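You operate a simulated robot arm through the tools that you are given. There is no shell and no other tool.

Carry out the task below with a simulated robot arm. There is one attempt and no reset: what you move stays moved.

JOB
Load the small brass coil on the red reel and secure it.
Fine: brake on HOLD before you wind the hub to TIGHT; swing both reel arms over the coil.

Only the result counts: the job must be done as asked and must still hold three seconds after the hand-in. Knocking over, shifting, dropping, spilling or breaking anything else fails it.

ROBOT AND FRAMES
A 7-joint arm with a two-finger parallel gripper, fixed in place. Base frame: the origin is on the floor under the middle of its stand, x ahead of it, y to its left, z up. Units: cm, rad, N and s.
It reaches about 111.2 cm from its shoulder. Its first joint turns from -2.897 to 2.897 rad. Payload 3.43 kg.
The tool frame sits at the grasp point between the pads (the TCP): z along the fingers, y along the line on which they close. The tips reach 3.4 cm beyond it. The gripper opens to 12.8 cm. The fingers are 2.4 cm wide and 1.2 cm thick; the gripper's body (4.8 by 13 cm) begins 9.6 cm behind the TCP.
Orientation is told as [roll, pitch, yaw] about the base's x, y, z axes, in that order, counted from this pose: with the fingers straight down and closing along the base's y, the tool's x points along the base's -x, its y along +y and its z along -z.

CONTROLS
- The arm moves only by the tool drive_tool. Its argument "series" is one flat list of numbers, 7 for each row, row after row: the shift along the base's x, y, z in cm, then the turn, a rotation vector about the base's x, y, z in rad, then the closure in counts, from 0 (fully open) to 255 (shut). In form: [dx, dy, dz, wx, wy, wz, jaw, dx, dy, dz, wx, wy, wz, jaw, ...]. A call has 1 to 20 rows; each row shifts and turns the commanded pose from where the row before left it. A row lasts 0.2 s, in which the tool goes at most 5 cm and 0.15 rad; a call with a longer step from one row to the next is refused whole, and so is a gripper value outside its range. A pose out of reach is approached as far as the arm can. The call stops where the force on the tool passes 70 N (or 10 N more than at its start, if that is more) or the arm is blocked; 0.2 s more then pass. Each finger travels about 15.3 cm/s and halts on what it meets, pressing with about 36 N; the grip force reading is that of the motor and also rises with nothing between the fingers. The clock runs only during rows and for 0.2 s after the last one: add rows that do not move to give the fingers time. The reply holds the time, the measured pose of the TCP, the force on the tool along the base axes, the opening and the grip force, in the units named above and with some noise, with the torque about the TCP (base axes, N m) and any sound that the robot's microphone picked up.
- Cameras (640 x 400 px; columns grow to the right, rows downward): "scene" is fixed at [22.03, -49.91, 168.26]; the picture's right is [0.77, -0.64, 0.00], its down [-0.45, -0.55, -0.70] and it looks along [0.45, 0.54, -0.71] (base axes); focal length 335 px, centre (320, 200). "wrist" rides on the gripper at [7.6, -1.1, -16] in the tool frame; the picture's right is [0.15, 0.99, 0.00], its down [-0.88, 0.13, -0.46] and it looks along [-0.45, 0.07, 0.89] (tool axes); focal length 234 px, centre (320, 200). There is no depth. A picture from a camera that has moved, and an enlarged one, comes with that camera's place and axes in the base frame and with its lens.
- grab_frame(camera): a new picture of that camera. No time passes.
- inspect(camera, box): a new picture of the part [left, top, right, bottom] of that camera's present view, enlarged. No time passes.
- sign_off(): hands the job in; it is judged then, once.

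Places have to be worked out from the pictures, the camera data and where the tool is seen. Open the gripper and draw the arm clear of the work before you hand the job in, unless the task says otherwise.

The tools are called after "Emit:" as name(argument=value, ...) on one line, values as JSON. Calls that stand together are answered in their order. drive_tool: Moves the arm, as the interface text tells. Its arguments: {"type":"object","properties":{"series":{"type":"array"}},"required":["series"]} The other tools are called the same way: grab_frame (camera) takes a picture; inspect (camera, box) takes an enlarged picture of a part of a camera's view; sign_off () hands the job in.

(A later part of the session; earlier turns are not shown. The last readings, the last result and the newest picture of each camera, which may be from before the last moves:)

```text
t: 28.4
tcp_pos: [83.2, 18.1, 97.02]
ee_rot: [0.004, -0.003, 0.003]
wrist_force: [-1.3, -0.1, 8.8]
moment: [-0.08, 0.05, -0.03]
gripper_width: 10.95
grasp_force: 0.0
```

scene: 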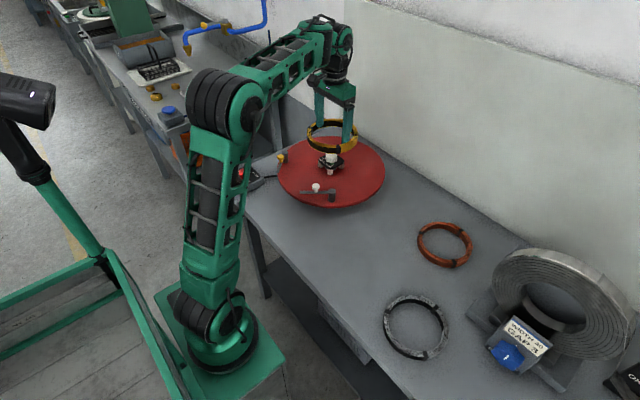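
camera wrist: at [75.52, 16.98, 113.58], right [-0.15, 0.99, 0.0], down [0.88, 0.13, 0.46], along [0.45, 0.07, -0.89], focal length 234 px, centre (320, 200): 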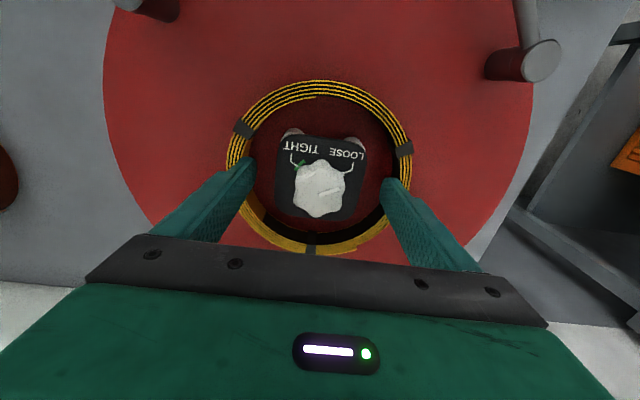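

The vertical reading changed from -4.5 to +8.8 N, so the coil is now resting on the disc. I close the fingers inward to release and check before lifting.

Emit:
drive_tool(series=[0, 0, 0, 0, 0, 0, 50, 0, 0, 0, 0, 0, 0, 70, 0, 0, 0, 0, 0, 0, 70])

Emit:
grab_frame(camera="wrist")

Emit:
inspect(camera="scene", box=[280, 115, 390, 205])

```text
t: 29.2
tcp_pos: [83.12, 18.03, 96.93]
ee_rot: [0.003, -0.002, 0.002]
wrist_force: [0.2, -0.2, 0.0]
moment: [-0.01, -0.02, -0.01]
gripper_width: 9.27
grasp_force: 0.0
```

```text
taken
camera wrist: at [75.58, 16.98, 112.99], right [-0.15, 0.99, 0.0], down [0.88, 0.13, 0.46], along [0.45, 0.07, -0.89], focal length 234 px, centre (320, 200)
```

wrist: 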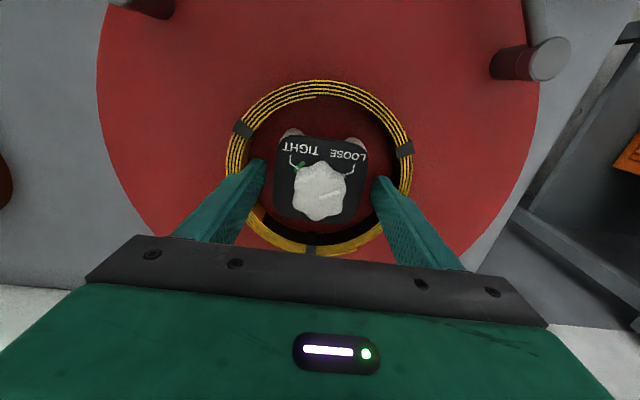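

```text
4.44 times, centred on (335, 160) of scene
camera zoom: at [22.03, -49.91, 168.26], right [0.77, -0.64, 0.0], down [-0.45, -0.55, -0.7], along [0.45, 0.54, -0.71], focal length 1488 px, centre (253, 378)
```

zoom: 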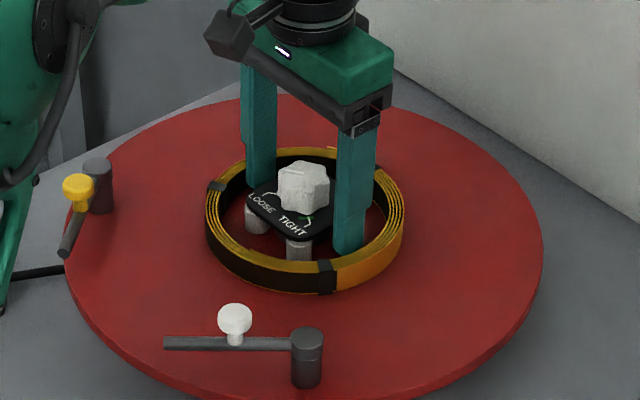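

The coil is released, unmoved, and flat on the disc around the hub. I raise straight up and inspect the coil's centring.

Emit:
drive_tool(series=[0, 0, 1.5, 0, 0, 0, 70, 0, 0, 2.5, 0, 0, 0, 70, 0, 0, 3, 0, 0, 0, 70, 0, 0, 3, 0, 0, 0, 70, 0, 0, 0, 0, 0, 0, 70])

Emit:
grab_frame(camera="wrist")

Emit:
inspect(camera="wrist", box=[240, 80, 400, 205])

Emit:
inspect(camera="scene", box=[280, 115, 390, 205])

```text
t: 30.4
tcp_pos: [83.27, 17.74, 106.94]
ee_rot: [0.007, 0.0, 0.003]
wrist_force: [-0.6, -0.1, -0.1]
moment: [0.03, 0.0, -0.01]
gripper_width: 9.31
grasp_force: 0.0
```

```text
taken
camera wrist: at [75.67, 16.84, 122.92], right [-0.15, 0.99, 0.0], down [0.88, 0.13, 0.46], along [0.45, 0.07, -0.89], focal length 234 px, centre (320, 200)
```

wrist: 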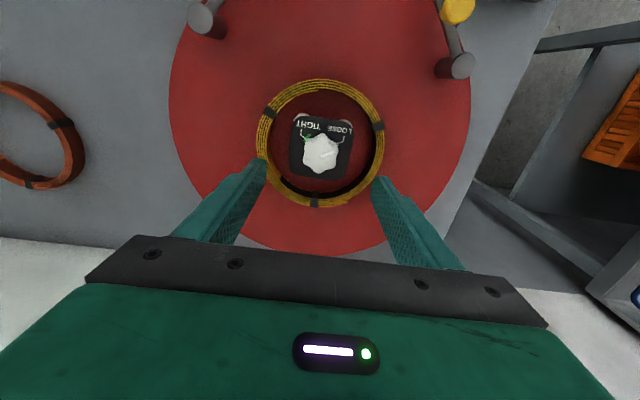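

```text
3.20 times, centred on (320, 142) of wrist
camera zoom: at [75.67, 16.84, 122.92], right [-0.15, 0.99, 0.0], down [0.88, 0.13, 0.46], along [0.45, 0.07, -0.89], focal length 749 px, centre (320, 384)
```

zoom: 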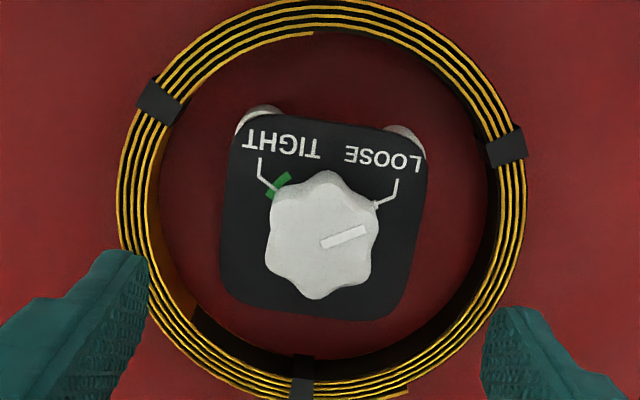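

```text
4.44 times, centred on (335, 160) of scene
camera zoom: at [22.03, -49.91, 168.26], right [0.77, -0.64, 0.0], down [-0.45, -0.55, -0.7], along [0.45, 0.54, -0.71], focal length 1488 px, centre (253, 378)
```

zoom: 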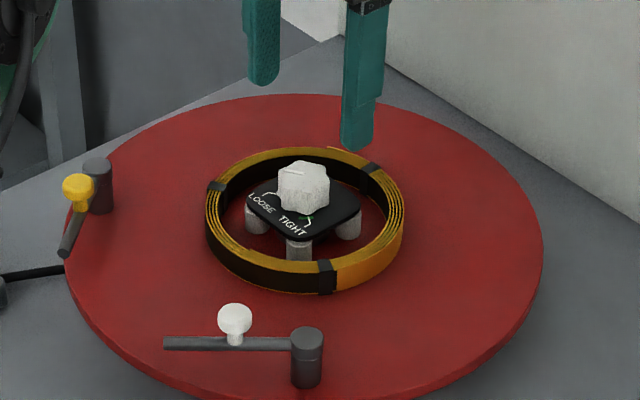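

The coil sits nicely centred on the hub. Next comes the hub knob: LOOSE is at about +113° and TIGHT at about -112° in base angles. I zoom in on it for lobe positions before gripping.

Emit:
inspect(camera="wrist", box=[285, 108, 357, 160])

Emit:
inspect(camera="wrist", box=[300, 125, 345, 160])

```text
7.69 times, centred on (321, 134) of wrist
camera zoom: at [75.67, 16.84, 122.92], right [-0.15, 0.99, 0.0], down [0.88, 0.13, 0.46], along [0.45, 0.07, -0.89], focal length 1801 px, centre (312, 708)
```

zoom: 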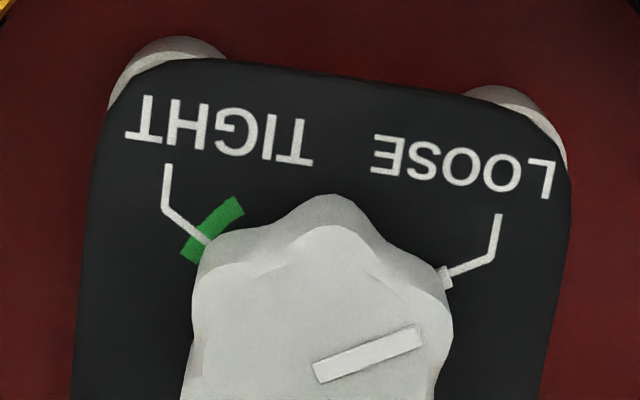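

```text
11.43 times, centred on (322, 142) of wrist
camera zoom: at [75.67, 16.84, 122.92], right [-0.15, 0.99, 0.0], down [0.88, 0.13, 0.46], along [0.45, 0.07, -0.89], focal length 2676 px, centre (291, 857)
```

zoom: 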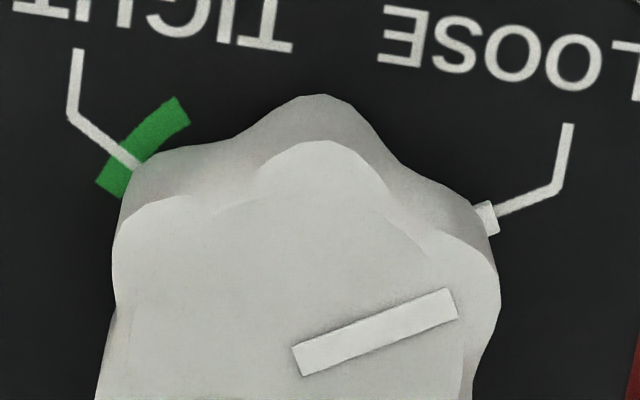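

The lobes' valleys lie at about 93°/33°/153°, so a grip at yaw ≈ +1.1 seats the pads across lobe pairs. I rotate to that yaw above the hub, centred on its axis, and descend partway.

Emit:
drive_tool(series=[-0.15, 0.1, 0, 0, 0, 0.122, 110, -0.1, 0.05, 0, 0, 0, 0.122, 110, 0, 0, 0, 0, 0, 0.122, 110, 0, 0, 0, 0, 0, 0.122, 110, 0, 0, 0, 0, 0, 0.122, 110, 0, 0, 0, 0, 0, 0.122, 110, 0, 0, 0, 0, 0, 0.122, 110, 0, 0, -1.5, 0, 0, 0.122, 110, 0, 0, -1.5, 0, 0, 0.122, 110, 0, 0, 0, 0, 0, 0, 110])

Emit:
grab_frame(camera="wrist")

Emit:
inspect(camera="wrist", box=[260, 100, 380, 200])

```text
t: 32.6
tcp_pos: [82.95, 18.24, 103.89]
ee_rot: [0.005, -0.001, 1.099]
wrist_force: [0.4, 0.6, -0.7]
moment: [0.01, 0.0, 0.0]
gripper_width: 7.28
grasp_force: 0.1
```

```text
taken
camera wrist: at [80.63, 10.87, 119.92], right [-0.95, 0.32, 0.01], down [0.28, 0.84, 0.46], along [0.14, 0.44, -0.89], focal length 234 px, centre (320, 200)
```

wrist: 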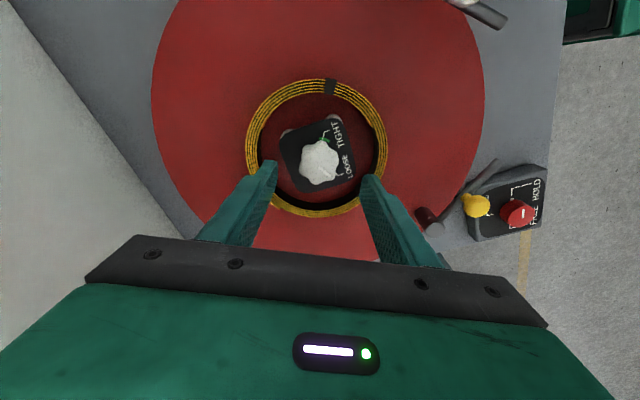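

```text
4.00 times, centred on (320, 150) of wrist
camera zoom: at [80.63, 10.87, 119.92], right [-0.95, 0.32, 0.01], down [0.28, 0.84, 0.46], along [0.14, 0.44, -0.89], focal length 937 px, centre (320, 400)
```

zoom: 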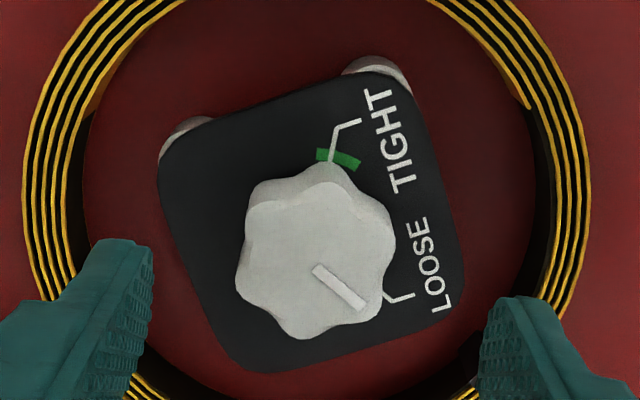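

The knob is within about 1 mm of the axis, and the fingers face its valleys. I descend to z≈98.9 (tips just above the plate) and close on the knob.

Emit:
drive_tool(series=[0, -0.1, -2, 0, 0, 0, 110, 0, 0, -1.5, 0, 0, 0, 110, 0, 0, -1.0, 0, 0, 0, 110, 0, 0, -0.4, 0, 0, 0, 110, 0, 0, 0, 0, 0, 0, 150, 0, 0, 0, 0, 0, 0, 190, 0, 0, 0, 0, 0, 0, 255, 0, 0, 0, 0, 0, 0, 255])

Emit:
inspect(camera="scene", box=[280, 115, 390, 205])

Emit:
inspect(camera="wrist", box=[240, 100, 400, 230])

```text
t: 34.4
tcp_pos: [83.17, 18.04, 99.02]
ee_rot: [0.006, -0.002, 1.098]
wrist_force: [6.9, -2.8, -5.2]
moment: [-0.28, -1.17, -0.05]
gripper_width: 3.74
grasp_force: 44.9
```

```text
4.44 times, centred on (335, 160) of scene
camera zoom: at [22.03, -49.91, 168.26], right [0.77, -0.64, 0.0], down [-0.45, -0.55, -0.7], along [0.45, 0.54, -0.71], focal length 1488 px, centre (253, 378)
```

zoom: 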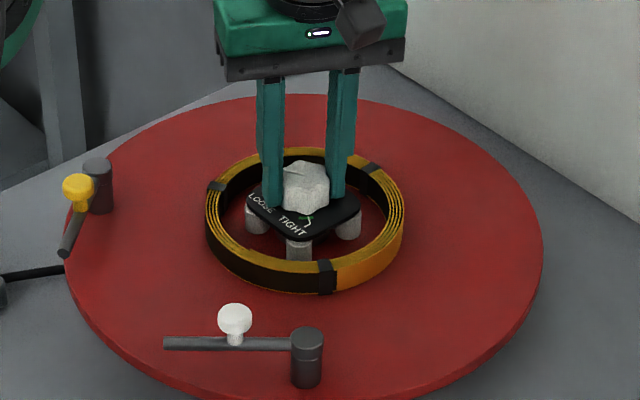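

```text
3.08 times, centred on (320, 165) of wrist
camera zoom: at [80.71, 10.8, 115.02], right [-0.95, 0.32, 0.01], down [0.29, 0.84, 0.46], along [0.14, 0.44, -0.89], focal length 720 px, centre (320, 308)
```

zoom: 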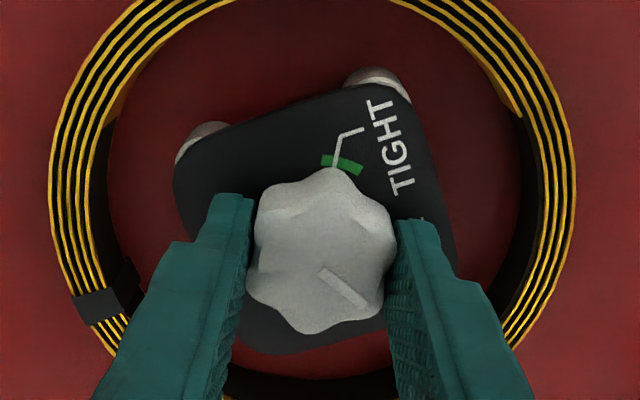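

The knob is gripped firmly across its lobes (3.74 cm). I test the clockwise direction with a small turn of -0.3 rad and check torque and posts.

Emit:
drive_tool(series=[0, 0, 0, 0, 0, -0.1, 255, 0, 0, 0, 0, 0, -0.1, 255, 0, 0, 0, 0, 0, -0.1, 255, 0, 0, 0, 0, 0, 0, 255])

Emit:
inspect(camera="scene", box=[280, 115, 390, 205])

Emit:
inspect(camera="wrist", box=[240, 100, 400, 230])

```text
t: 35.4
tcp_pos: [83.07, 17.93, 99.07]
ee_rot: [0.005, -0.001, 0.797]
wrist_force: [11.1, -8.9, -7.0]
moment: [-0.93, -0.85, 0.0]
gripper_width: 3.74
grasp_force: 45.1
```

```text
4.44 times, centred on (335, 160) of scene
camera zoom: at [22.03, -49.91, 168.26], right [0.77, -0.64, 0.0], down [-0.45, -0.55, -0.7], along [0.45, 0.54, -0.71], focal length 1488 px, centre (253, 378)
```

zoom: 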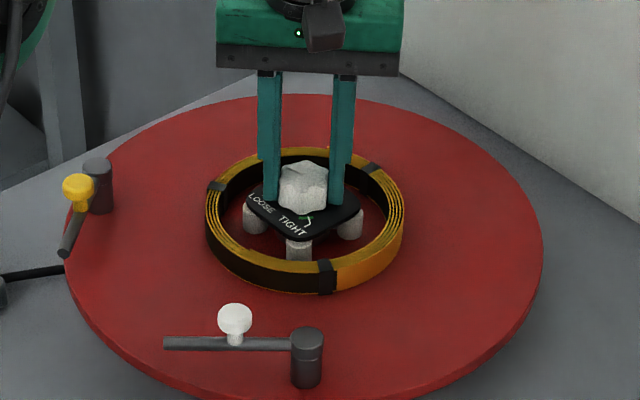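

```text
3.08 times, centred on (320, 165) of wrist
camera zoom: at [78.65, 11.84, 115.02], right [-0.81, 0.59, 0.01], down [0.52, 0.72, 0.46], along [0.27, 0.37, -0.89], focal length 720 px, centre (320, 308)
```

zoom: 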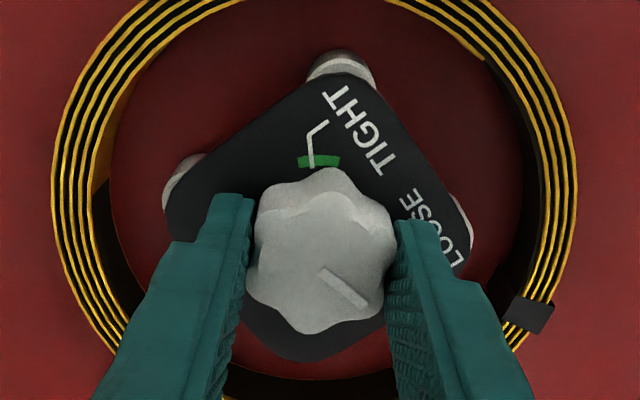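

The knob turns freely clockwise and the posts move outward, so this is the tightening direction. I continue, nudging slightly to relieve the side load.

Emit:
drive_tool(series=[0.08, -0.07, 0, 0, 0, -0.1, 255, 0, 0, 0, 0, 0, -0.1, 255, 0, 0, 0, 0, 0, -0.1, 255, 0, 0, 0, 0, 0, -0.1, 255, 0, 0, 0, 0, 0, -0.1, 255, 0, 0, 0, 0, 0, -0.1, 255, 0, 0, 0, 0, 0, -0.1, 255, 0, 0, 0, 0, 0, -0.1, 255, 0, 0, 0, 0, 0, 0, 255])

Emit:
inspect(camera="scene", box=[280, 115, 390, 205])

Emit:
inspect(camera="wrist", box=[240, 100, 400, 230])

```text
t: 37.4
tcp_pos: [83.12, 17.96, 99.06]
ee_rot: [0.006, -0.002, -0.003]
wrist_force: [19.0, -7.0, -0.7]
moment: [-0.95, -0.78, -0.01]
gripper_width: 3.73
grasp_force: 45.6
```

```text
4.44 times, centred on (335, 160) of scene
camera zoom: at [22.03, -49.91, 168.26], right [0.77, -0.64, 0.0], down [-0.45, -0.55, -0.7], along [0.45, 0.54, -0.71], focal length 1488 px, centre (253, 378)
```

zoom: 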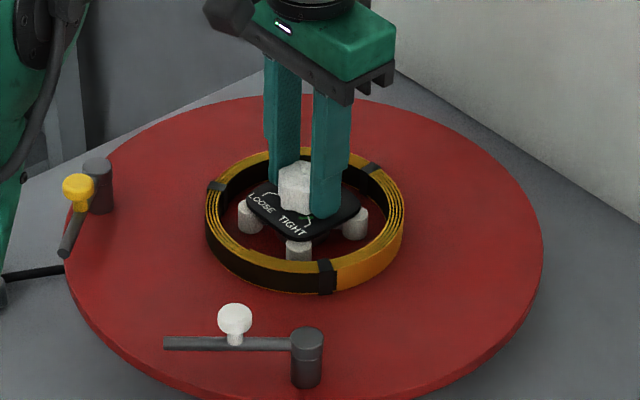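

```text
3.08 times, centred on (320, 165) of wrist
camera zoom: at [75.5, 16.91, 115.02], right [-0.14, 0.99, 0.0], down [0.88, 0.13, 0.46], along [0.45, 0.07, -0.89], focal length 720 px, centre (320, 308)
```

zoom: 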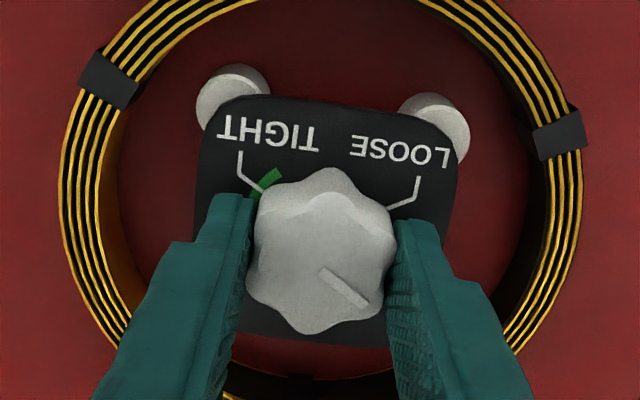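

Posts are visibly extending and the coil stays put. I nudge +x to relieve the side load and turn another -1.0 rad.

Emit:
drive_tool(series=[0.12, -0.05, 0, 0, 0, -0.1, 255, 0, 0, 0, 0, 0, -0.1, 255, 0, 0, 0, 0, 0, -0.1, 255, 0, 0, 0, 0, 0, -0.1, 255, 0, 0, 0, 0, 0, -0.1, 255, 0, 0, 0, 0, 0, -0.1, 255, 0, 0, 0, 0, 0, -0.1, 255, 0, 0, 0, 0, 0, -0.1, 255, 0, 0, 0, 0, 0, -0.1, 255, 0, 0, 0, 0, 0, -0.1, 255, 0, 0, 0, 0, 0, 0, 255])

Emit:
inspect(camera="scene", box=[280, 115, 390, 205])

Emit:
inspect(camera="wrist", box=[240, 100, 400, 230])

```text
t: 39.8
tcp_pos: [83.07, 17.94, 99.12]
ee_rot: [0.002, -0.002, -1.002]
wrist_force: [-13.9, -6.5, -6.9]
moment: [-0.2, 1.27, 0.0]
gripper_width: 3.75
grasp_force: 44.7
```

```text
4.44 times, centred on (335, 160) of scene
camera zoom: at [22.03, -49.91, 168.26], right [0.77, -0.64, 0.0], down [-0.45, -0.55, -0.7], along [0.45, 0.54, -0.71], focal length 1488 px, centre (253, 378)
```

zoom: 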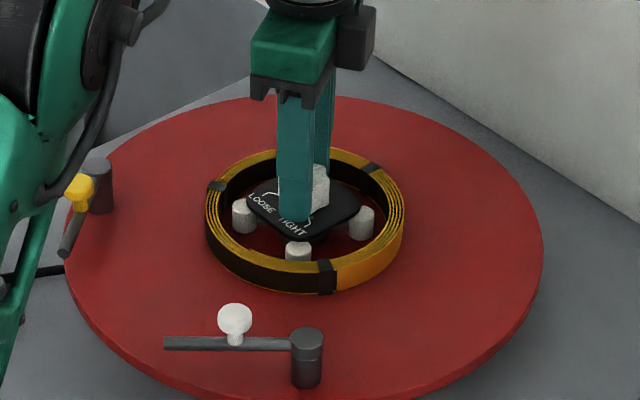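

```text
3.08 times, centred on (320, 165) of wrist
camera zoom: at [78.03, 23.84, 115.03], right [0.75, 0.66, 0.0], down [0.58, -0.67, 0.46], along [0.3, -0.34, -0.89], focal length 720 px, centre (320, 308)
```

zoom: 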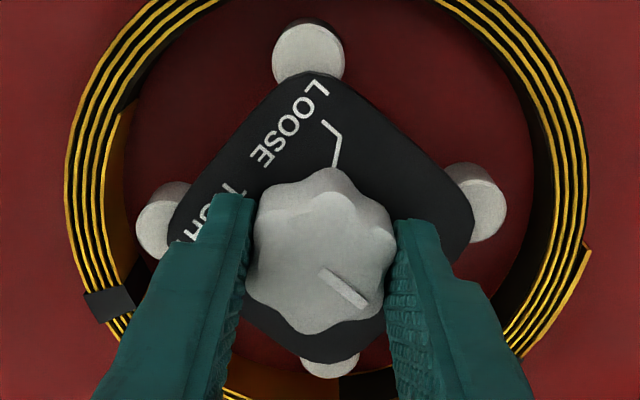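

The posts have spread well, and about 1.83 rad remain. I open, rise 4 cm, and rotate back to yaw ≈ +1.1 for a second grip.

Emit:
drive_tool(series=[0, 0, 0, 0, 0, 0, 150, 0, 0, 0, 0, 0, 0, 110, 0, 0, 2, 0, 0, 0, 110, 0, 0, 2, 0, 0, 0, 110, 0, 0, 0, 0, 0, 0, 110])

Emit:
inspect(camera="wrist", box=[240, 90, 400, 220])

Emit:
inspect(camera="scene", box=[280, 115, 390, 205])

```text
t: 41.0
tcp_pos: [83.19, 18.0, 103.13]
ee_rot: [0.004, -0.003, -1.001]
wrist_force: [-0.5, 0.1, -0.5]
moment: [-0.01, -0.02, -0.01]
gripper_width: 7.25
grasp_force: 0.0
```

```text
3.08 times, centred on (320, 155) of wrist
camera zoom: at [78.06, 23.88, 119.07], right [0.75, 0.66, 0.0], down [0.58, -0.67, 0.46], along [0.3, -0.34, -0.89], focal length 720 px, centre (320, 338)
```

zoom: 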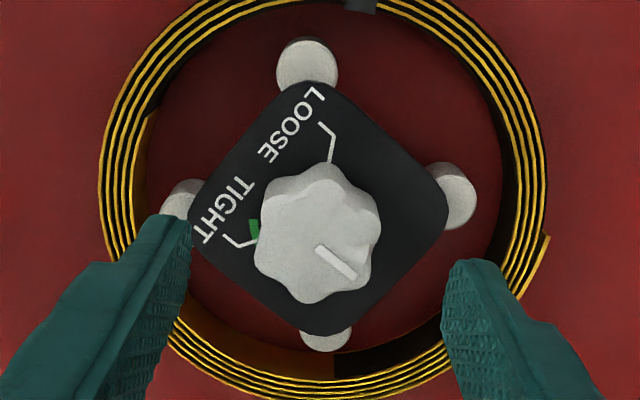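

```text
4.44 times, centred on (335, 160) of scene
camera zoom: at [22.03, -49.91, 168.26], right [0.77, -0.64, 0.0], down [-0.45, -0.55, -0.7], along [0.45, 0.54, -0.71], focal length 1488 px, centre (253, 378)
```

zoom: 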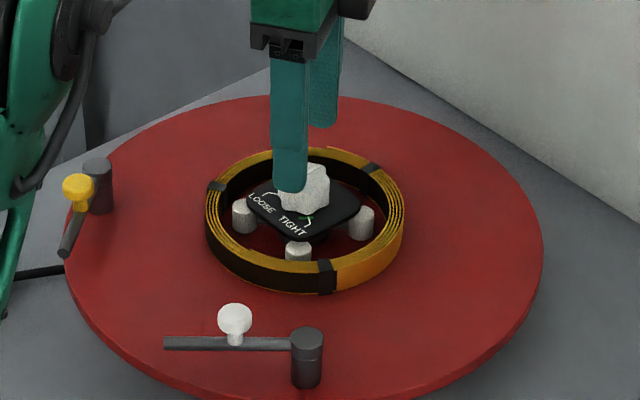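

The knob stayed where it was. I rotate back to yaw ≈ +1.1, then descend and regrip.

Emit:
drive_tool(series=[0, 0, 0, 0, 0, 0.14, 110, 0, 0, 0, 0, 0, 0.14, 110, 0, 0, 0, 0, 0, 0.14, 110, 0, 0, 0, 0, 0, 0.14, 110, 0, 0, 0, 0, 0, 0.14, 110, 0, 0, 0, 0, 0, 0.14, 110, 0, 0, 0, 0, 0, 0.14, 110, 0, 0, 0, 0, 0, 0.14, 110, 0, 0, 0, 0, 0, 0.14, 110, 0, 0, 0, 0, 0, 0.14, 110, 0, 0, 0, 0, 0, 0.14, 110, 0, 0, 0, 0, 0, 0.14, 110, 0, 0, 0, 0, 0, 0.14, 110, 0, 0, 0, 0, 0, 0.14, 110, 0, 0, 0, 0, 0, 0.14, 110, 0, 0, 0, 0, 0, 0, 110])

Emit:
inspect(camera="wrist", box=[240, 90, 400, 220])

```text
t: 44.4
tcp_pos: [83.17, 17.96, 103.09]
ee_rot: [0.005, -0.001, 1.099]
wrist_force: [0.2, -0.1, 0.6]
moment: [0.01, 0.0, -0.01]
gripper_width: 7.27
grasp_force: 0.1
```

```text
3.08 times, centred on (320, 155) of wrist
camera zoom: at [80.83, 10.71, 119.04], right [-0.95, 0.32, 0.01], down [0.29, 0.84, 0.46], along [0.14, 0.44, -0.89], focal length 720 px, centre (320, 338)
```

zoom: 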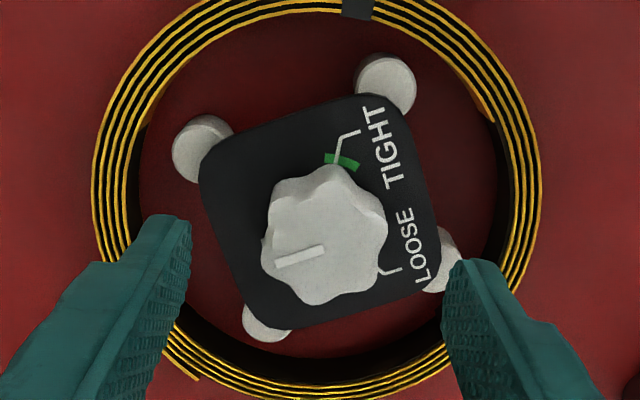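

The knob is about 0.13 cm off the axis, so I correct this, descend to grip depth and close.

Emit:
drive_tool(series=[-0.12, 0.06, -1.6, 0, 0, 0, 110, 0, 0, -1.5, 0, 0, 0, 110, 0, 0, -1.0, 0, 0, 0, 110, 0, 0, 0, 0, 0, 0, 150, 0, 0, 0, 0, 0, 0, 190, 0, 0, 0, 0, 0, 0, 255, 0, 0, 0, 0, 0, 0, 255])

```text
t: 46.0
tcp_pos: [82.97, 17.98, 98.91]
ee_rot: [0.006, -0.002, 1.099]
wrist_force: [-3.6, -0.5, -4.3]
moment: [-0.02, -0.73, -0.01]
gripper_width: 3.74
grasp_force: 45.3
```

Gripped again with a low side load. I turn a further -1.2 rad and check.

Emit:
drive_tool(series=[0, 0, 0, 0, 0, -0.1, 255, 0, 0, 0, 0, 0, -0.1, 255, 0, 0, 0, 0, 0, -0.1, 255, 0, 0, 0, 0, 0, -0.1, 255, 0, 0, 0, 0, 0, -0.1, 255, 0, 0, 0, 0, 0, -0.1, 255, 0, 0, 0, 0, 0, -0.1, 255, 0, 0, 0, 0, 0, -0.1, 255, 0, 0, 0, 0, 0, -0.1, 255, 0, 0, 0, 0, 0, -0.1, 255, 0, 0, 0, 0, 0, -0.1, 255, 0, 0, 0, 0, 0, -0.1, 255, 0, 0, 0, 0, 0, 0, 255])

Emit:
inspect(camera="wrist", box=[240, 100, 400, 230])

Emit:
inspect(camera="scene", box=[280, 115, 390, 205])

```text
t: 48.8
tcp_pos: [83.09, 17.95, 98.84]
ee_rot: [0.003, -0.001, -0.102]
wrist_force: [16.9, -4.0, -2.2]
moment: [-0.43, 0.45, 0.01]
gripper_width: 3.77
grasp_force: 44.6
```

```text
3.08 times, centred on (320, 165) of wrist
camera zoom: at [75.47, 17.67, 114.88], right [-0.04, 1.0, 0.0], down [0.89, 0.04, 0.46], along [0.46, 0.02, -0.89], focal length 720 px, centre (320, 308)
```

zoom: 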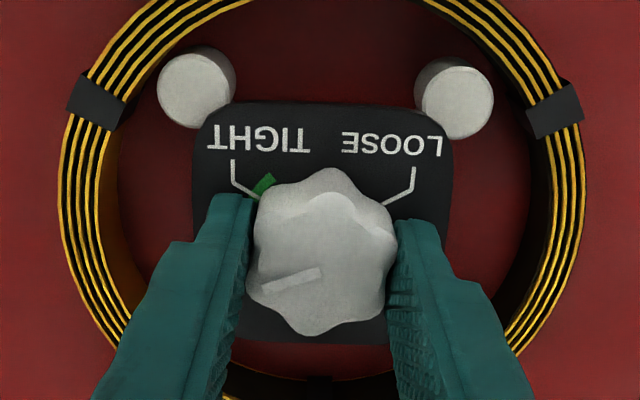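

```text
4.44 times, centred on (335, 160) of scene
camera zoom: at [22.03, -49.91, 168.26], right [0.77, -0.64, 0.0], down [-0.45, -0.55, -0.7], along [0.45, 0.54, -0.71], focal length 1488 px, centre (253, 378)
```

zoom: 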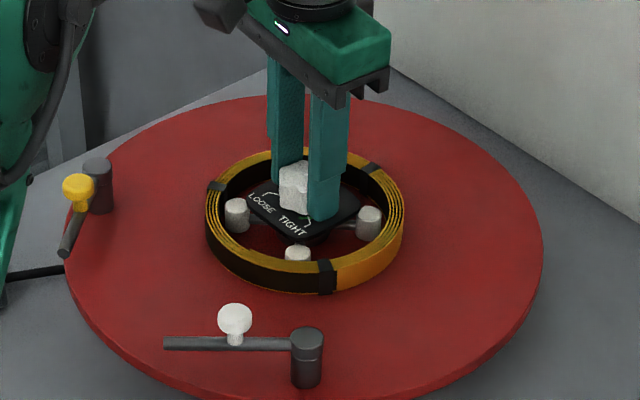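

About 0.63 rad remain, and the posts are close to the inner wall. I continue in small steps and watch for rising torque.

Emit:
drive_tool(series=[0.1, -0.03, 0, 0, 0, -0.1, 255, 0, 0, 0, 0, 0, -0.1, 255, 0, 0, 0, 0, 0, -0.1, 255, 0, 0, 0, 0, 0, -0.1, 255, 0, 0, 0, 0, 0, 0, 255])

Emit:
inspect(camera="wrist", box=[240, 100, 400, 230])

```text
t: 50.0
tcp_pos: [83.09, 17.96, 98.93]
ee_rot: [0.002, -0.001, -0.504]
wrist_force: [-1.5, -6.5, -1.5]
moment: [-0.23, 0.6, 0.02]
gripper_width: 3.76
grasp_force: 45.3
```

```text
3.08 times, centred on (320, 165) of wrist
camera zoom: at [75.93, 20.67, 114.89], right [0.35, 0.94, 0.0], down [0.83, -0.31, 0.46], along [0.43, -0.16, -0.89], focal length 720 px, centre (320, 308)
```

zoom: 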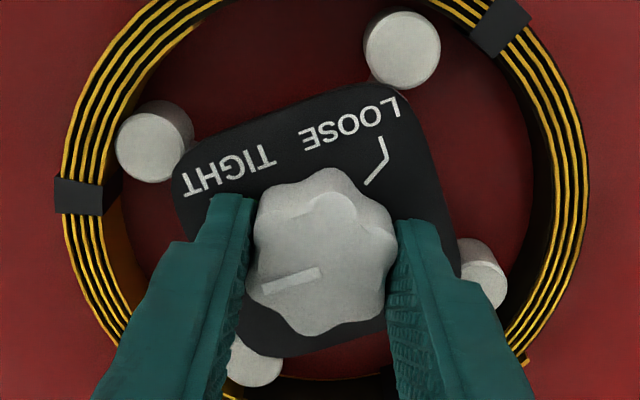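

The pointer is at about -99°. I turn the last 0.24 rad in small steps.

Emit:
drive_tool(series=[0, 0, 0, 0, 0, -0.06, 255, 0, 0, 0, 0, 0, -0.06, 255, 0, 0, 0, 0, 0, -0.06, 255, 0, 0, 0, 0, 0, 0, 255])

Emit:
inspect(camera="wrist", box=[240, 100, 400, 230])

Emit:
inspect(camera="scene", box=[290, 135, 380, 195])

```text
t: 51.0
tcp_pos: [83.12, 17.96, 98.82]
ee_rot: [0.001, 0.002, -0.681]
wrist_force: [-9.5, -10.6, -10.1]
moment: [-0.2, 0.55, 0.0]
gripper_width: 3.76
grasp_force: 45.1
```

```text
3.08 times, centred on (320, 165) of wrist
camera zoom: at [76.51, 21.92, 114.89], right [0.51, 0.86, 0.0], down [0.76, -0.45, 0.46], along [0.39, -0.23, -0.89], focal length 720 px, centre (320, 308)
```

zoom: 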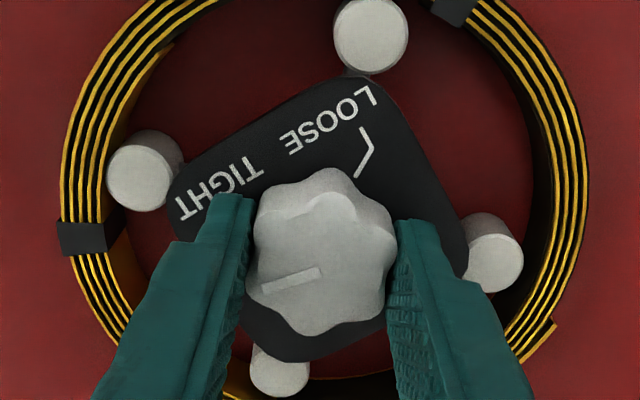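

```text
6.67 times, centred on (335, 165) of scene
camera zoom: at [22.03, -49.91, 168.26], right [0.77, -0.64, 0.0], down [-0.45, -0.55, -0.7], along [0.45, 0.54, -0.71], focal length 2231 px, centre (220, 433)
```

zoom: 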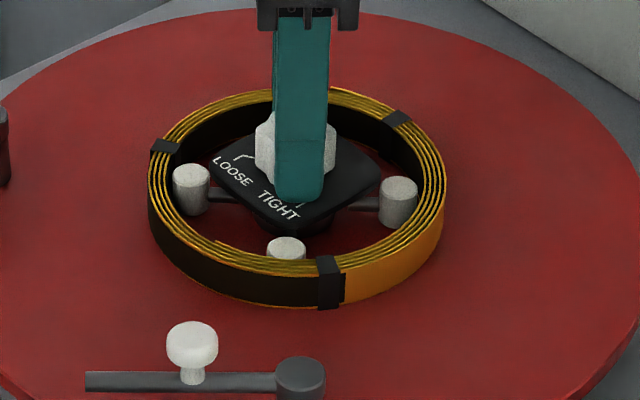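

There is no torque yet and the posts almost touch the coil. I turn a bit further and check.

Emit:
drive_tool(series=[0, -0.05, 0, 0, 0, -0.06, 255, 0, 0, 0, 0, 0, -0.05, 255, 0, 0, 0, 0, 0, 0, 255, 0, 0, 0, 0, 0, 0, 255])

Emit:
inspect(camera="wrist", box=[240, 100, 400, 230])

Emit:
inspect(camera="scene", box=[290, 135, 380, 195])

```text
t: 52.0
tcp_pos: [83.05, 17.98, 98.83]
ee_rot: [0.001, 0.0, -0.792]
wrist_force: [-20.7, -9.2, -19.8]
moment: [-0.25, 0.62, 0.02]
gripper_width: 3.75
grasp_force: 45.1
```

```text
3.08 times, centred on (320, 165) of wrist
camera zoom: at [76.98, 22.62, 114.89], right [0.6, 0.8, 0.0], down [0.71, -0.53, 0.46], along [0.37, -0.27, -0.89], focal length 720 px, centre (320, 308)
```

zoom: 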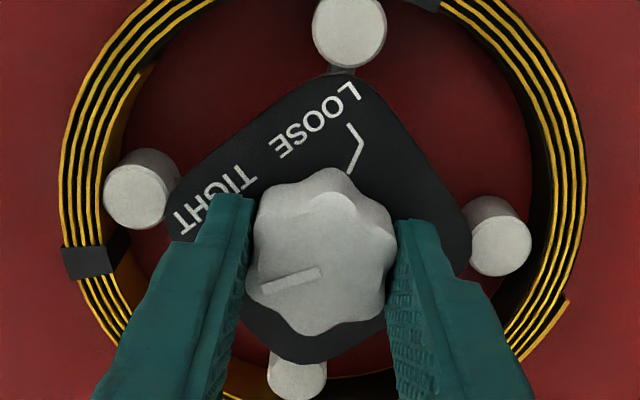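

```text
6.67 times, centred on (335, 165) of scene
camera zoom: at [22.03, -49.91, 168.26], right [0.77, -0.64, 0.0], down [-0.45, -0.55, -0.7], along [0.45, 0.54, -0.71], focal length 2231 px, centre (220, 433)
```

zoom: 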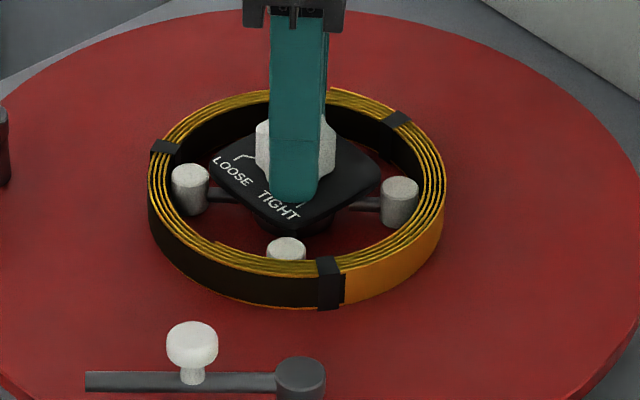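

The knob has turned about 229° in total, so the pointer should be at TIGHT. I release and rise to inspect the pointer and posts.

Emit:
drive_tool(series=[0, 0, 0, 0, 0, 0, 150, 0, 0, 0, 0, 0, 0, 110, 0, 0, 2, 0, 0, 0, 110, 0, 0, 3, 0, 0, 0, 110, 0, 0, 0, 0, 0, 0.1, 110, 0, 0, 0, 0, 0, 0.12, 110, 0, 0, 0, 0, 0, 0.14, 110, 0, 0, 0, 0, 0, 0.14, 110, 0, 0, 0, 0, 0, 0.14, 110, 0, 0, 0, 0, 0, 0.14, 110, 0, 0, 0, 0, 0, 0, 110])

Emit:
inspect(camera="wrist", box=[240, 80, 400, 210])

Emit:
inspect(camera="wrist", box=[285, 115, 357, 175])

Emit:
inspect(camera="scene", box=[290, 135, 380, 195])

```text
t: 54.4
tcp_pos: [83.07, 17.95, 104.03]
ee_rot: [0.004, -0.001, -0.01]
wrist_force: [-0.8, -0.8, 0.1]
moment: [0.0, 0.01, -0.04]
gripper_width: 7.28
grasp_force: 0.1
```

```text
3.08 times, centred on (320, 145) of wrist
camera zoom: at [75.5, 16.99, 119.97], right [-0.14, 0.99, 0.0], down [0.88, 0.12, 0.46], along [0.45, 0.07, -0.89], focal length 720 px, centre (320, 369)
```

zoom: 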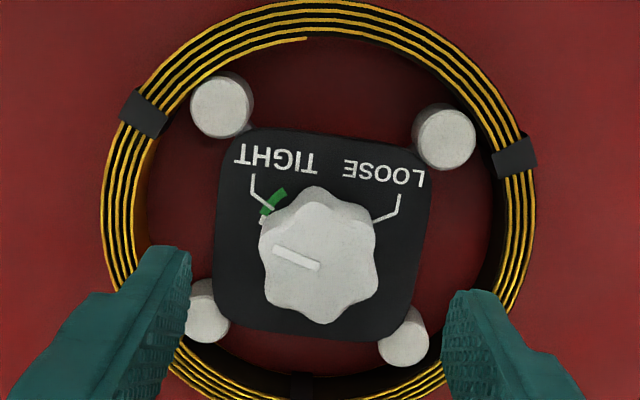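

```text
6.67 times, centred on (321, 145) of wrist
camera zoom: at [75.5, 16.99, 119.97], right [-0.14, 0.99, 0.0], down [0.88, 0.12, 0.46], along [0.45, 0.07, -0.89], focal length 1561 px, centre (313, 567)
```

zoom: 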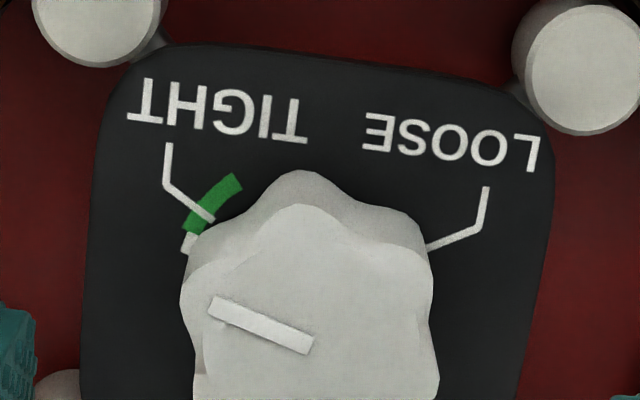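

```text
6.67 times, centred on (335, 165) of scene
camera zoom: at [22.03, -49.91, 168.26], right [0.77, -0.64, 0.0], down [-0.45, -0.55, -0.7], along [0.45, 0.54, -0.71], focal length 2231 px, centre (220, 433)
```

zoom: 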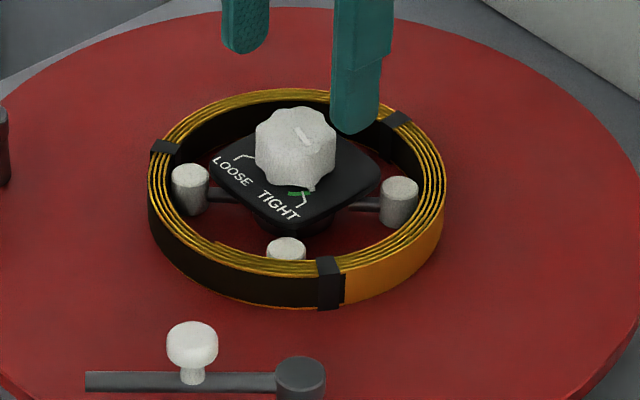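

The base index mark sits about 15° short of the TIGHT tick, just before the green arc, because of some slip. I regrip at yaw ≈ +0.42, aligned with the valleys, and turn roughly 0.35 rad more.

Emit:
drive_tool(series=[0, 0, 0, 0, 0, 0.14, 110, 0, 0, -1.5, 0, 0, 0.14, 110, 0, 0, -1.5, 0, 0, 0.14, 110, 0, 0, -1.5, 0, 0, 0, 110, 0, 0, -0.6, 0, 0, 0, 110, 0, 0, 0, 0, 0, 0, 150, 0, 0, 0, 0, 0, 0, 190, 0, 0, 0, 0, 0, 0, 255, 0, 0, 0, 0, 0, 0, 255])

Emit:
inspect(camera="wrist", box=[240, 100, 400, 230])

```text
t: 56.4
tcp_pos: [83.08, 17.97, 98.9]
ee_rot: [0.006, -0.001, 0.41]
wrist_force: [-3.6, 8.2, -4.2]
moment: [-0.33, -0.56, 0.03]
gripper_width: 3.78
grasp_force: 44.9
```

```text
3.08 times, centred on (320, 165) of wrist
camera zoom: at [76.63, 13.97, 114.92], right [-0.53, 0.85, 0.0], down [0.76, 0.47, 0.46], along [0.39, 0.25, -0.89], focal length 720 px, centre (320, 308)
```

zoom: 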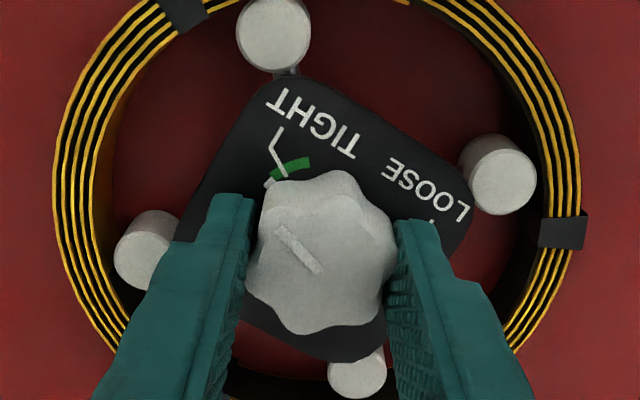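

The index mark and green arc are both visible in this grip. I turn -0.3 rad and watch the index.

Emit:
drive_tool(series=[0, 0, 0, 0, 0, -0.08, 255, 0, 0, 0, 0, 0, -0.08, 255, 0, 0, 0, 0, 0, -0.08, 255, 0, 0, 0, 0, 0, -0.06, 255, 0, 0, 0, 0, 0, 0, 255])

Emit:
inspect(camera="wrist", box=[240, 100, 400, 230])

Emit:
inspect(camera="scene", box=[290, 135, 380, 195])

```text
t: 57.6
tcp_pos: [83.03, 18.08, 99.09]
ee_rot: [0.003, -0.002, 0.108]
wrist_force: [-10.1, 2.7, 2.1]
moment: [-0.74, 0.45, 0.05]
gripper_width: 3.76
grasp_force: 44.6
```

```text
3.08 times, centred on (320, 165) of wrist
camera zoom: at [75.7, 16.09, 114.92], right [-0.25, 0.97, 0.0], down [0.86, 0.22, 0.46], along [0.44, 0.12, -0.89], focal length 720 px, centre (320, 308)
```

zoom: 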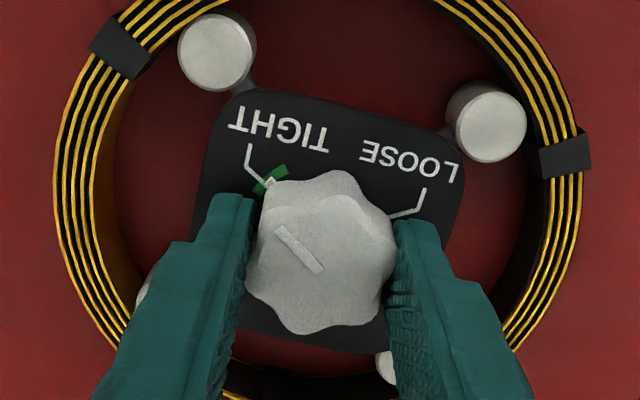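

```text
6.67 times, centred on (335, 165) of scene
camera zoom: at [22.03, -49.91, 168.26], right [0.77, -0.64, 0.0], down [-0.45, -0.55, -0.7], along [0.45, 0.54, -0.71], focal length 2231 px, centre (220, 433)
```

zoom: 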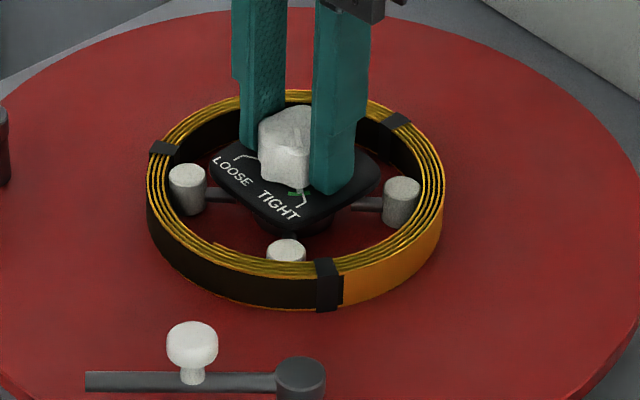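

The index is now in the green arc, and the coil shifted a hair as the posts touched it. I zoom in on the index.

Emit:
inspect(camera="wrist", box=[285, 130, 349, 180])

```text
8.00 times, centred on (317, 155) of wrist
camera zoom: at [75.7, 16.09, 114.92], right [-0.25, 0.97, 0.0], down [0.86, 0.22, 0.46], along [0.44, 0.12, -0.89], focal length 1873 px, centre (344, 560)
```

zoom: 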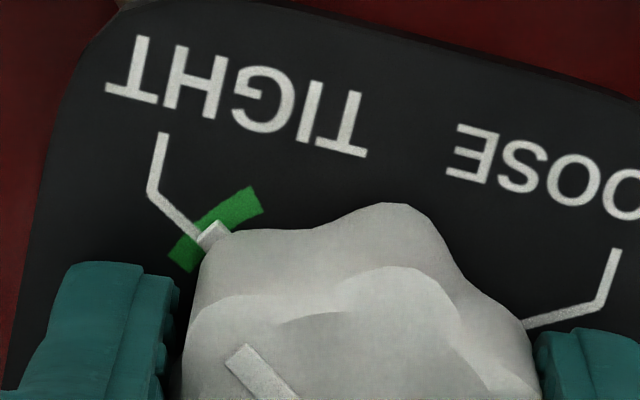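

The index is right on the TIGHT tick within the green arc. I release, rise, and verify it stays.

Emit:
drive_tool(series=[0, 0, 0, 0, 0, -0.03, 255, 0, 0, 0, 0, 0, 0, 255, 0, 0, 0, 0, 0, 0, 150, 0, 0, 0, 0, 0, 0, 110, 0, 0, 2, 0, 0, 0, 110, 0, 0, 3, 0, 0, 0, 110, 0, 0, 0, 0, 0, 0, 110])

Emit:
inspect(camera="wrist", box=[285, 115, 357, 175])

Emit:
inspect(camera="wrist", box=[240, 80, 400, 210])

Emit:
inspect(camera="scene", box=[290, 135, 380, 195])

```text
t: 59.2
tcp_pos: [83.21, 17.8, 103.84]
ee_rot: [0.005, -0.002, 0.08]
wrist_force: [-0.3, -0.4, 0.4]
moment: [-0.01, 0.01, -0.03]
gripper_width: 7.29
grasp_force: 0.1
```

```text
6.67 times, centred on (321, 145) of wrist
camera zoom: at [75.76, 16.25, 119.94], right [-0.22, 0.97, 0.0], down [0.87, 0.2, 0.46], along [0.45, 0.11, -0.89], focal length 1561 px, centre (313, 567)
```

zoom: 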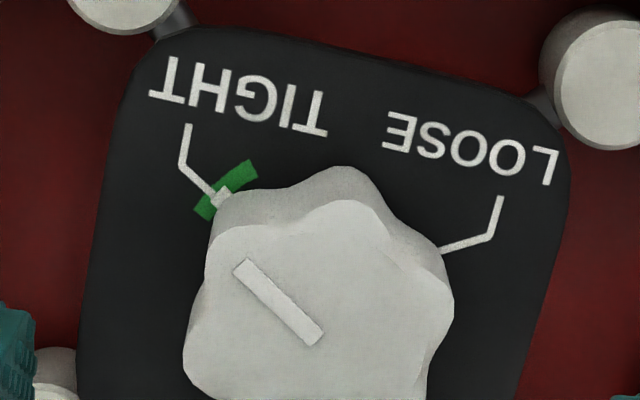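

```text
3.08 times, centred on (320, 145) of wrist
camera zoom: at [75.76, 16.25, 119.94], right [-0.22, 0.97, 0.0], down [0.87, 0.2, 0.46], along [0.45, 0.11, -0.89], focal length 720 px, centre (320, 369)
```

zoom: 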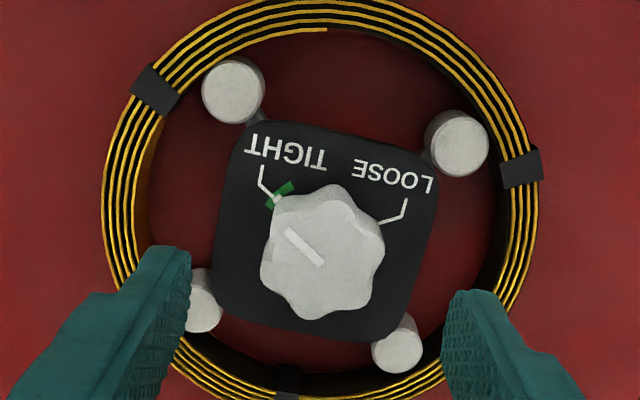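

```text
6.67 times, centred on (335, 165) of scene
camera zoom: at [22.03, -49.91, 168.26], right [0.77, -0.64, 0.0], down [-0.45, -0.55, -0.7], along [0.45, 0.54, -0.71], focal length 2231 px, centre (220, 433)
```

zoom: 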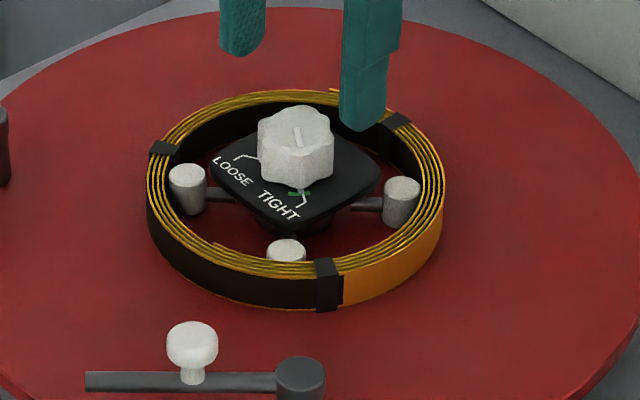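

TIGHT is held. I zoom in to check whether the posts really bear on the coil.

Emit:
inspect(camera="wrist", box=[335, 90, 395, 140])

Emit:
inspect(camera="wrist", box=[265, 80, 325, 130])

Emit:
inspect(camera="scene", box=[306, 150, 358, 185])

```text
8.00 times, centred on (365, 115) of wrist
camera zoom: at [75.76, 16.25, 119.94], right [-0.22, 0.97, 0.0], down [0.87, 0.2, 0.46], along [0.45, 0.11, -0.89], focal length 1873 px, centre (-40, 880)
```

zoom: 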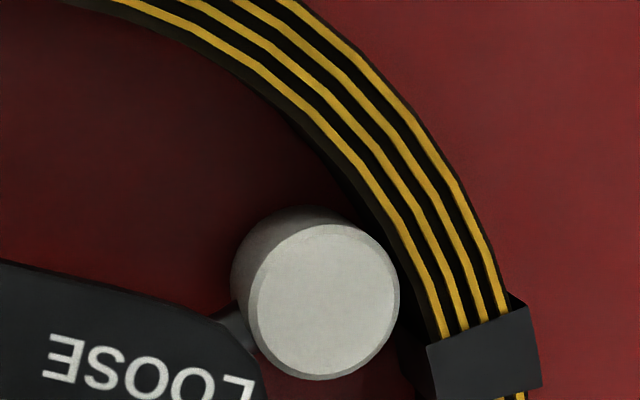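

```text
8.00 times, centred on (295, 105) of wrist
camera zoom: at [75.76, 16.25, 119.94], right [-0.22, 0.97, 0.0], down [0.87, 0.2, 0.46], along [0.45, 0.11, -0.89], focal length 1873 px, centre (520, 960)
```

zoom: 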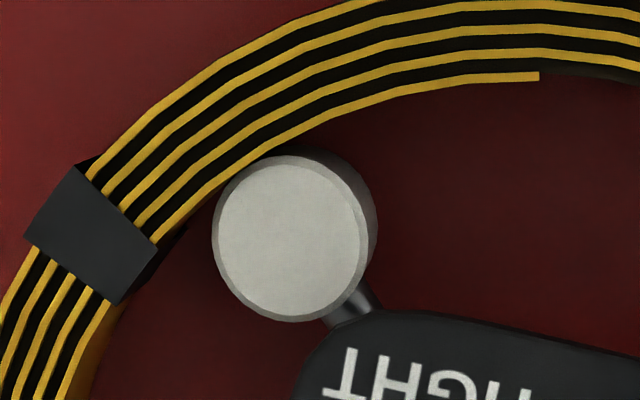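

```text
11.43 times, centred on (332, 168) of scene
camera zoom: at [22.03, -49.91, 168.26], right [0.77, -0.64, 0.0], down [-0.45, -0.55, -0.7], along [0.45, 0.54, -0.71], focal length 3825 px, centre (183, 571)
```

zoom: 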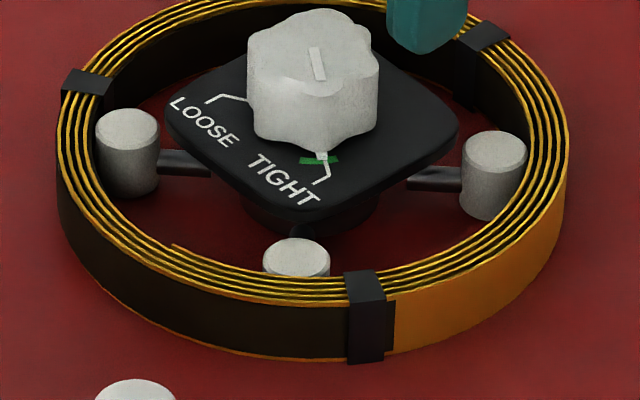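

The posts bear on the coil's inner turn and the index sits on TIGHT. Now the reel arms: I rise and move over the white-handled arm for a close view.

Emit:
drive_tool(series=[0, 0, 3, 0, 0, -0.08, 110, 0, 0, 3, 0, 0, 0, 110, -3.2, -2.3, 0, 0, 0, 0, 110, -3.2, -2.3, 0, 0, 0, 0, 110, -3.2, -2.3, 0, 0, 0, 0, 110, -3.2, -2.3, 0, 0, 0, 0, 110, 0, 0, 0, 0, 0, 0, 110])

Emit:
grab_frame(camera="wrist")

Emit:
inspect(camera="scene", box=[285, 160, 365, 215])

```text
t: 60.8
tcp_pos: [70.08, 8.63, 109.61]
ee_rot: [0.006, -0.002, -0.002]
wrist_force: [-0.2, 0.7, -1.2]
moment: [-0.02, -0.01, -0.01]
gripper_width: 7.31
grasp_force: 0.0
```

```text
taken
camera wrist: at [62.64, 7.54, 125.65], right [-0.15, 0.99, 0.0], down [0.88, 0.13, 0.46], along [0.45, 0.07, -0.89], focal length 234 px, centre (320, 200)
```

wrist: 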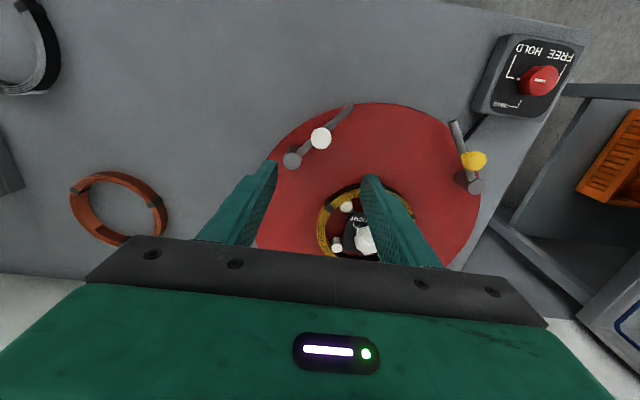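

```text
7.27 times, centred on (325, 188) of scene
camera zoom: at [22.03, -49.91, 168.26], right [0.77, -0.64, 0.0], down [-0.45, -0.55, -0.7], along [0.45, 0.54, -0.71], focal length 2434 px, centre (284, 291)
```

zoom: 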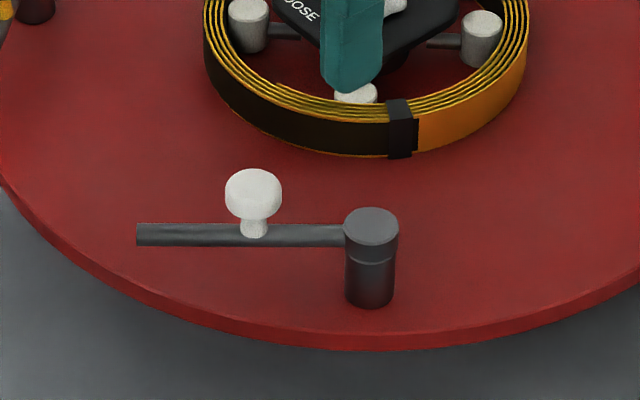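

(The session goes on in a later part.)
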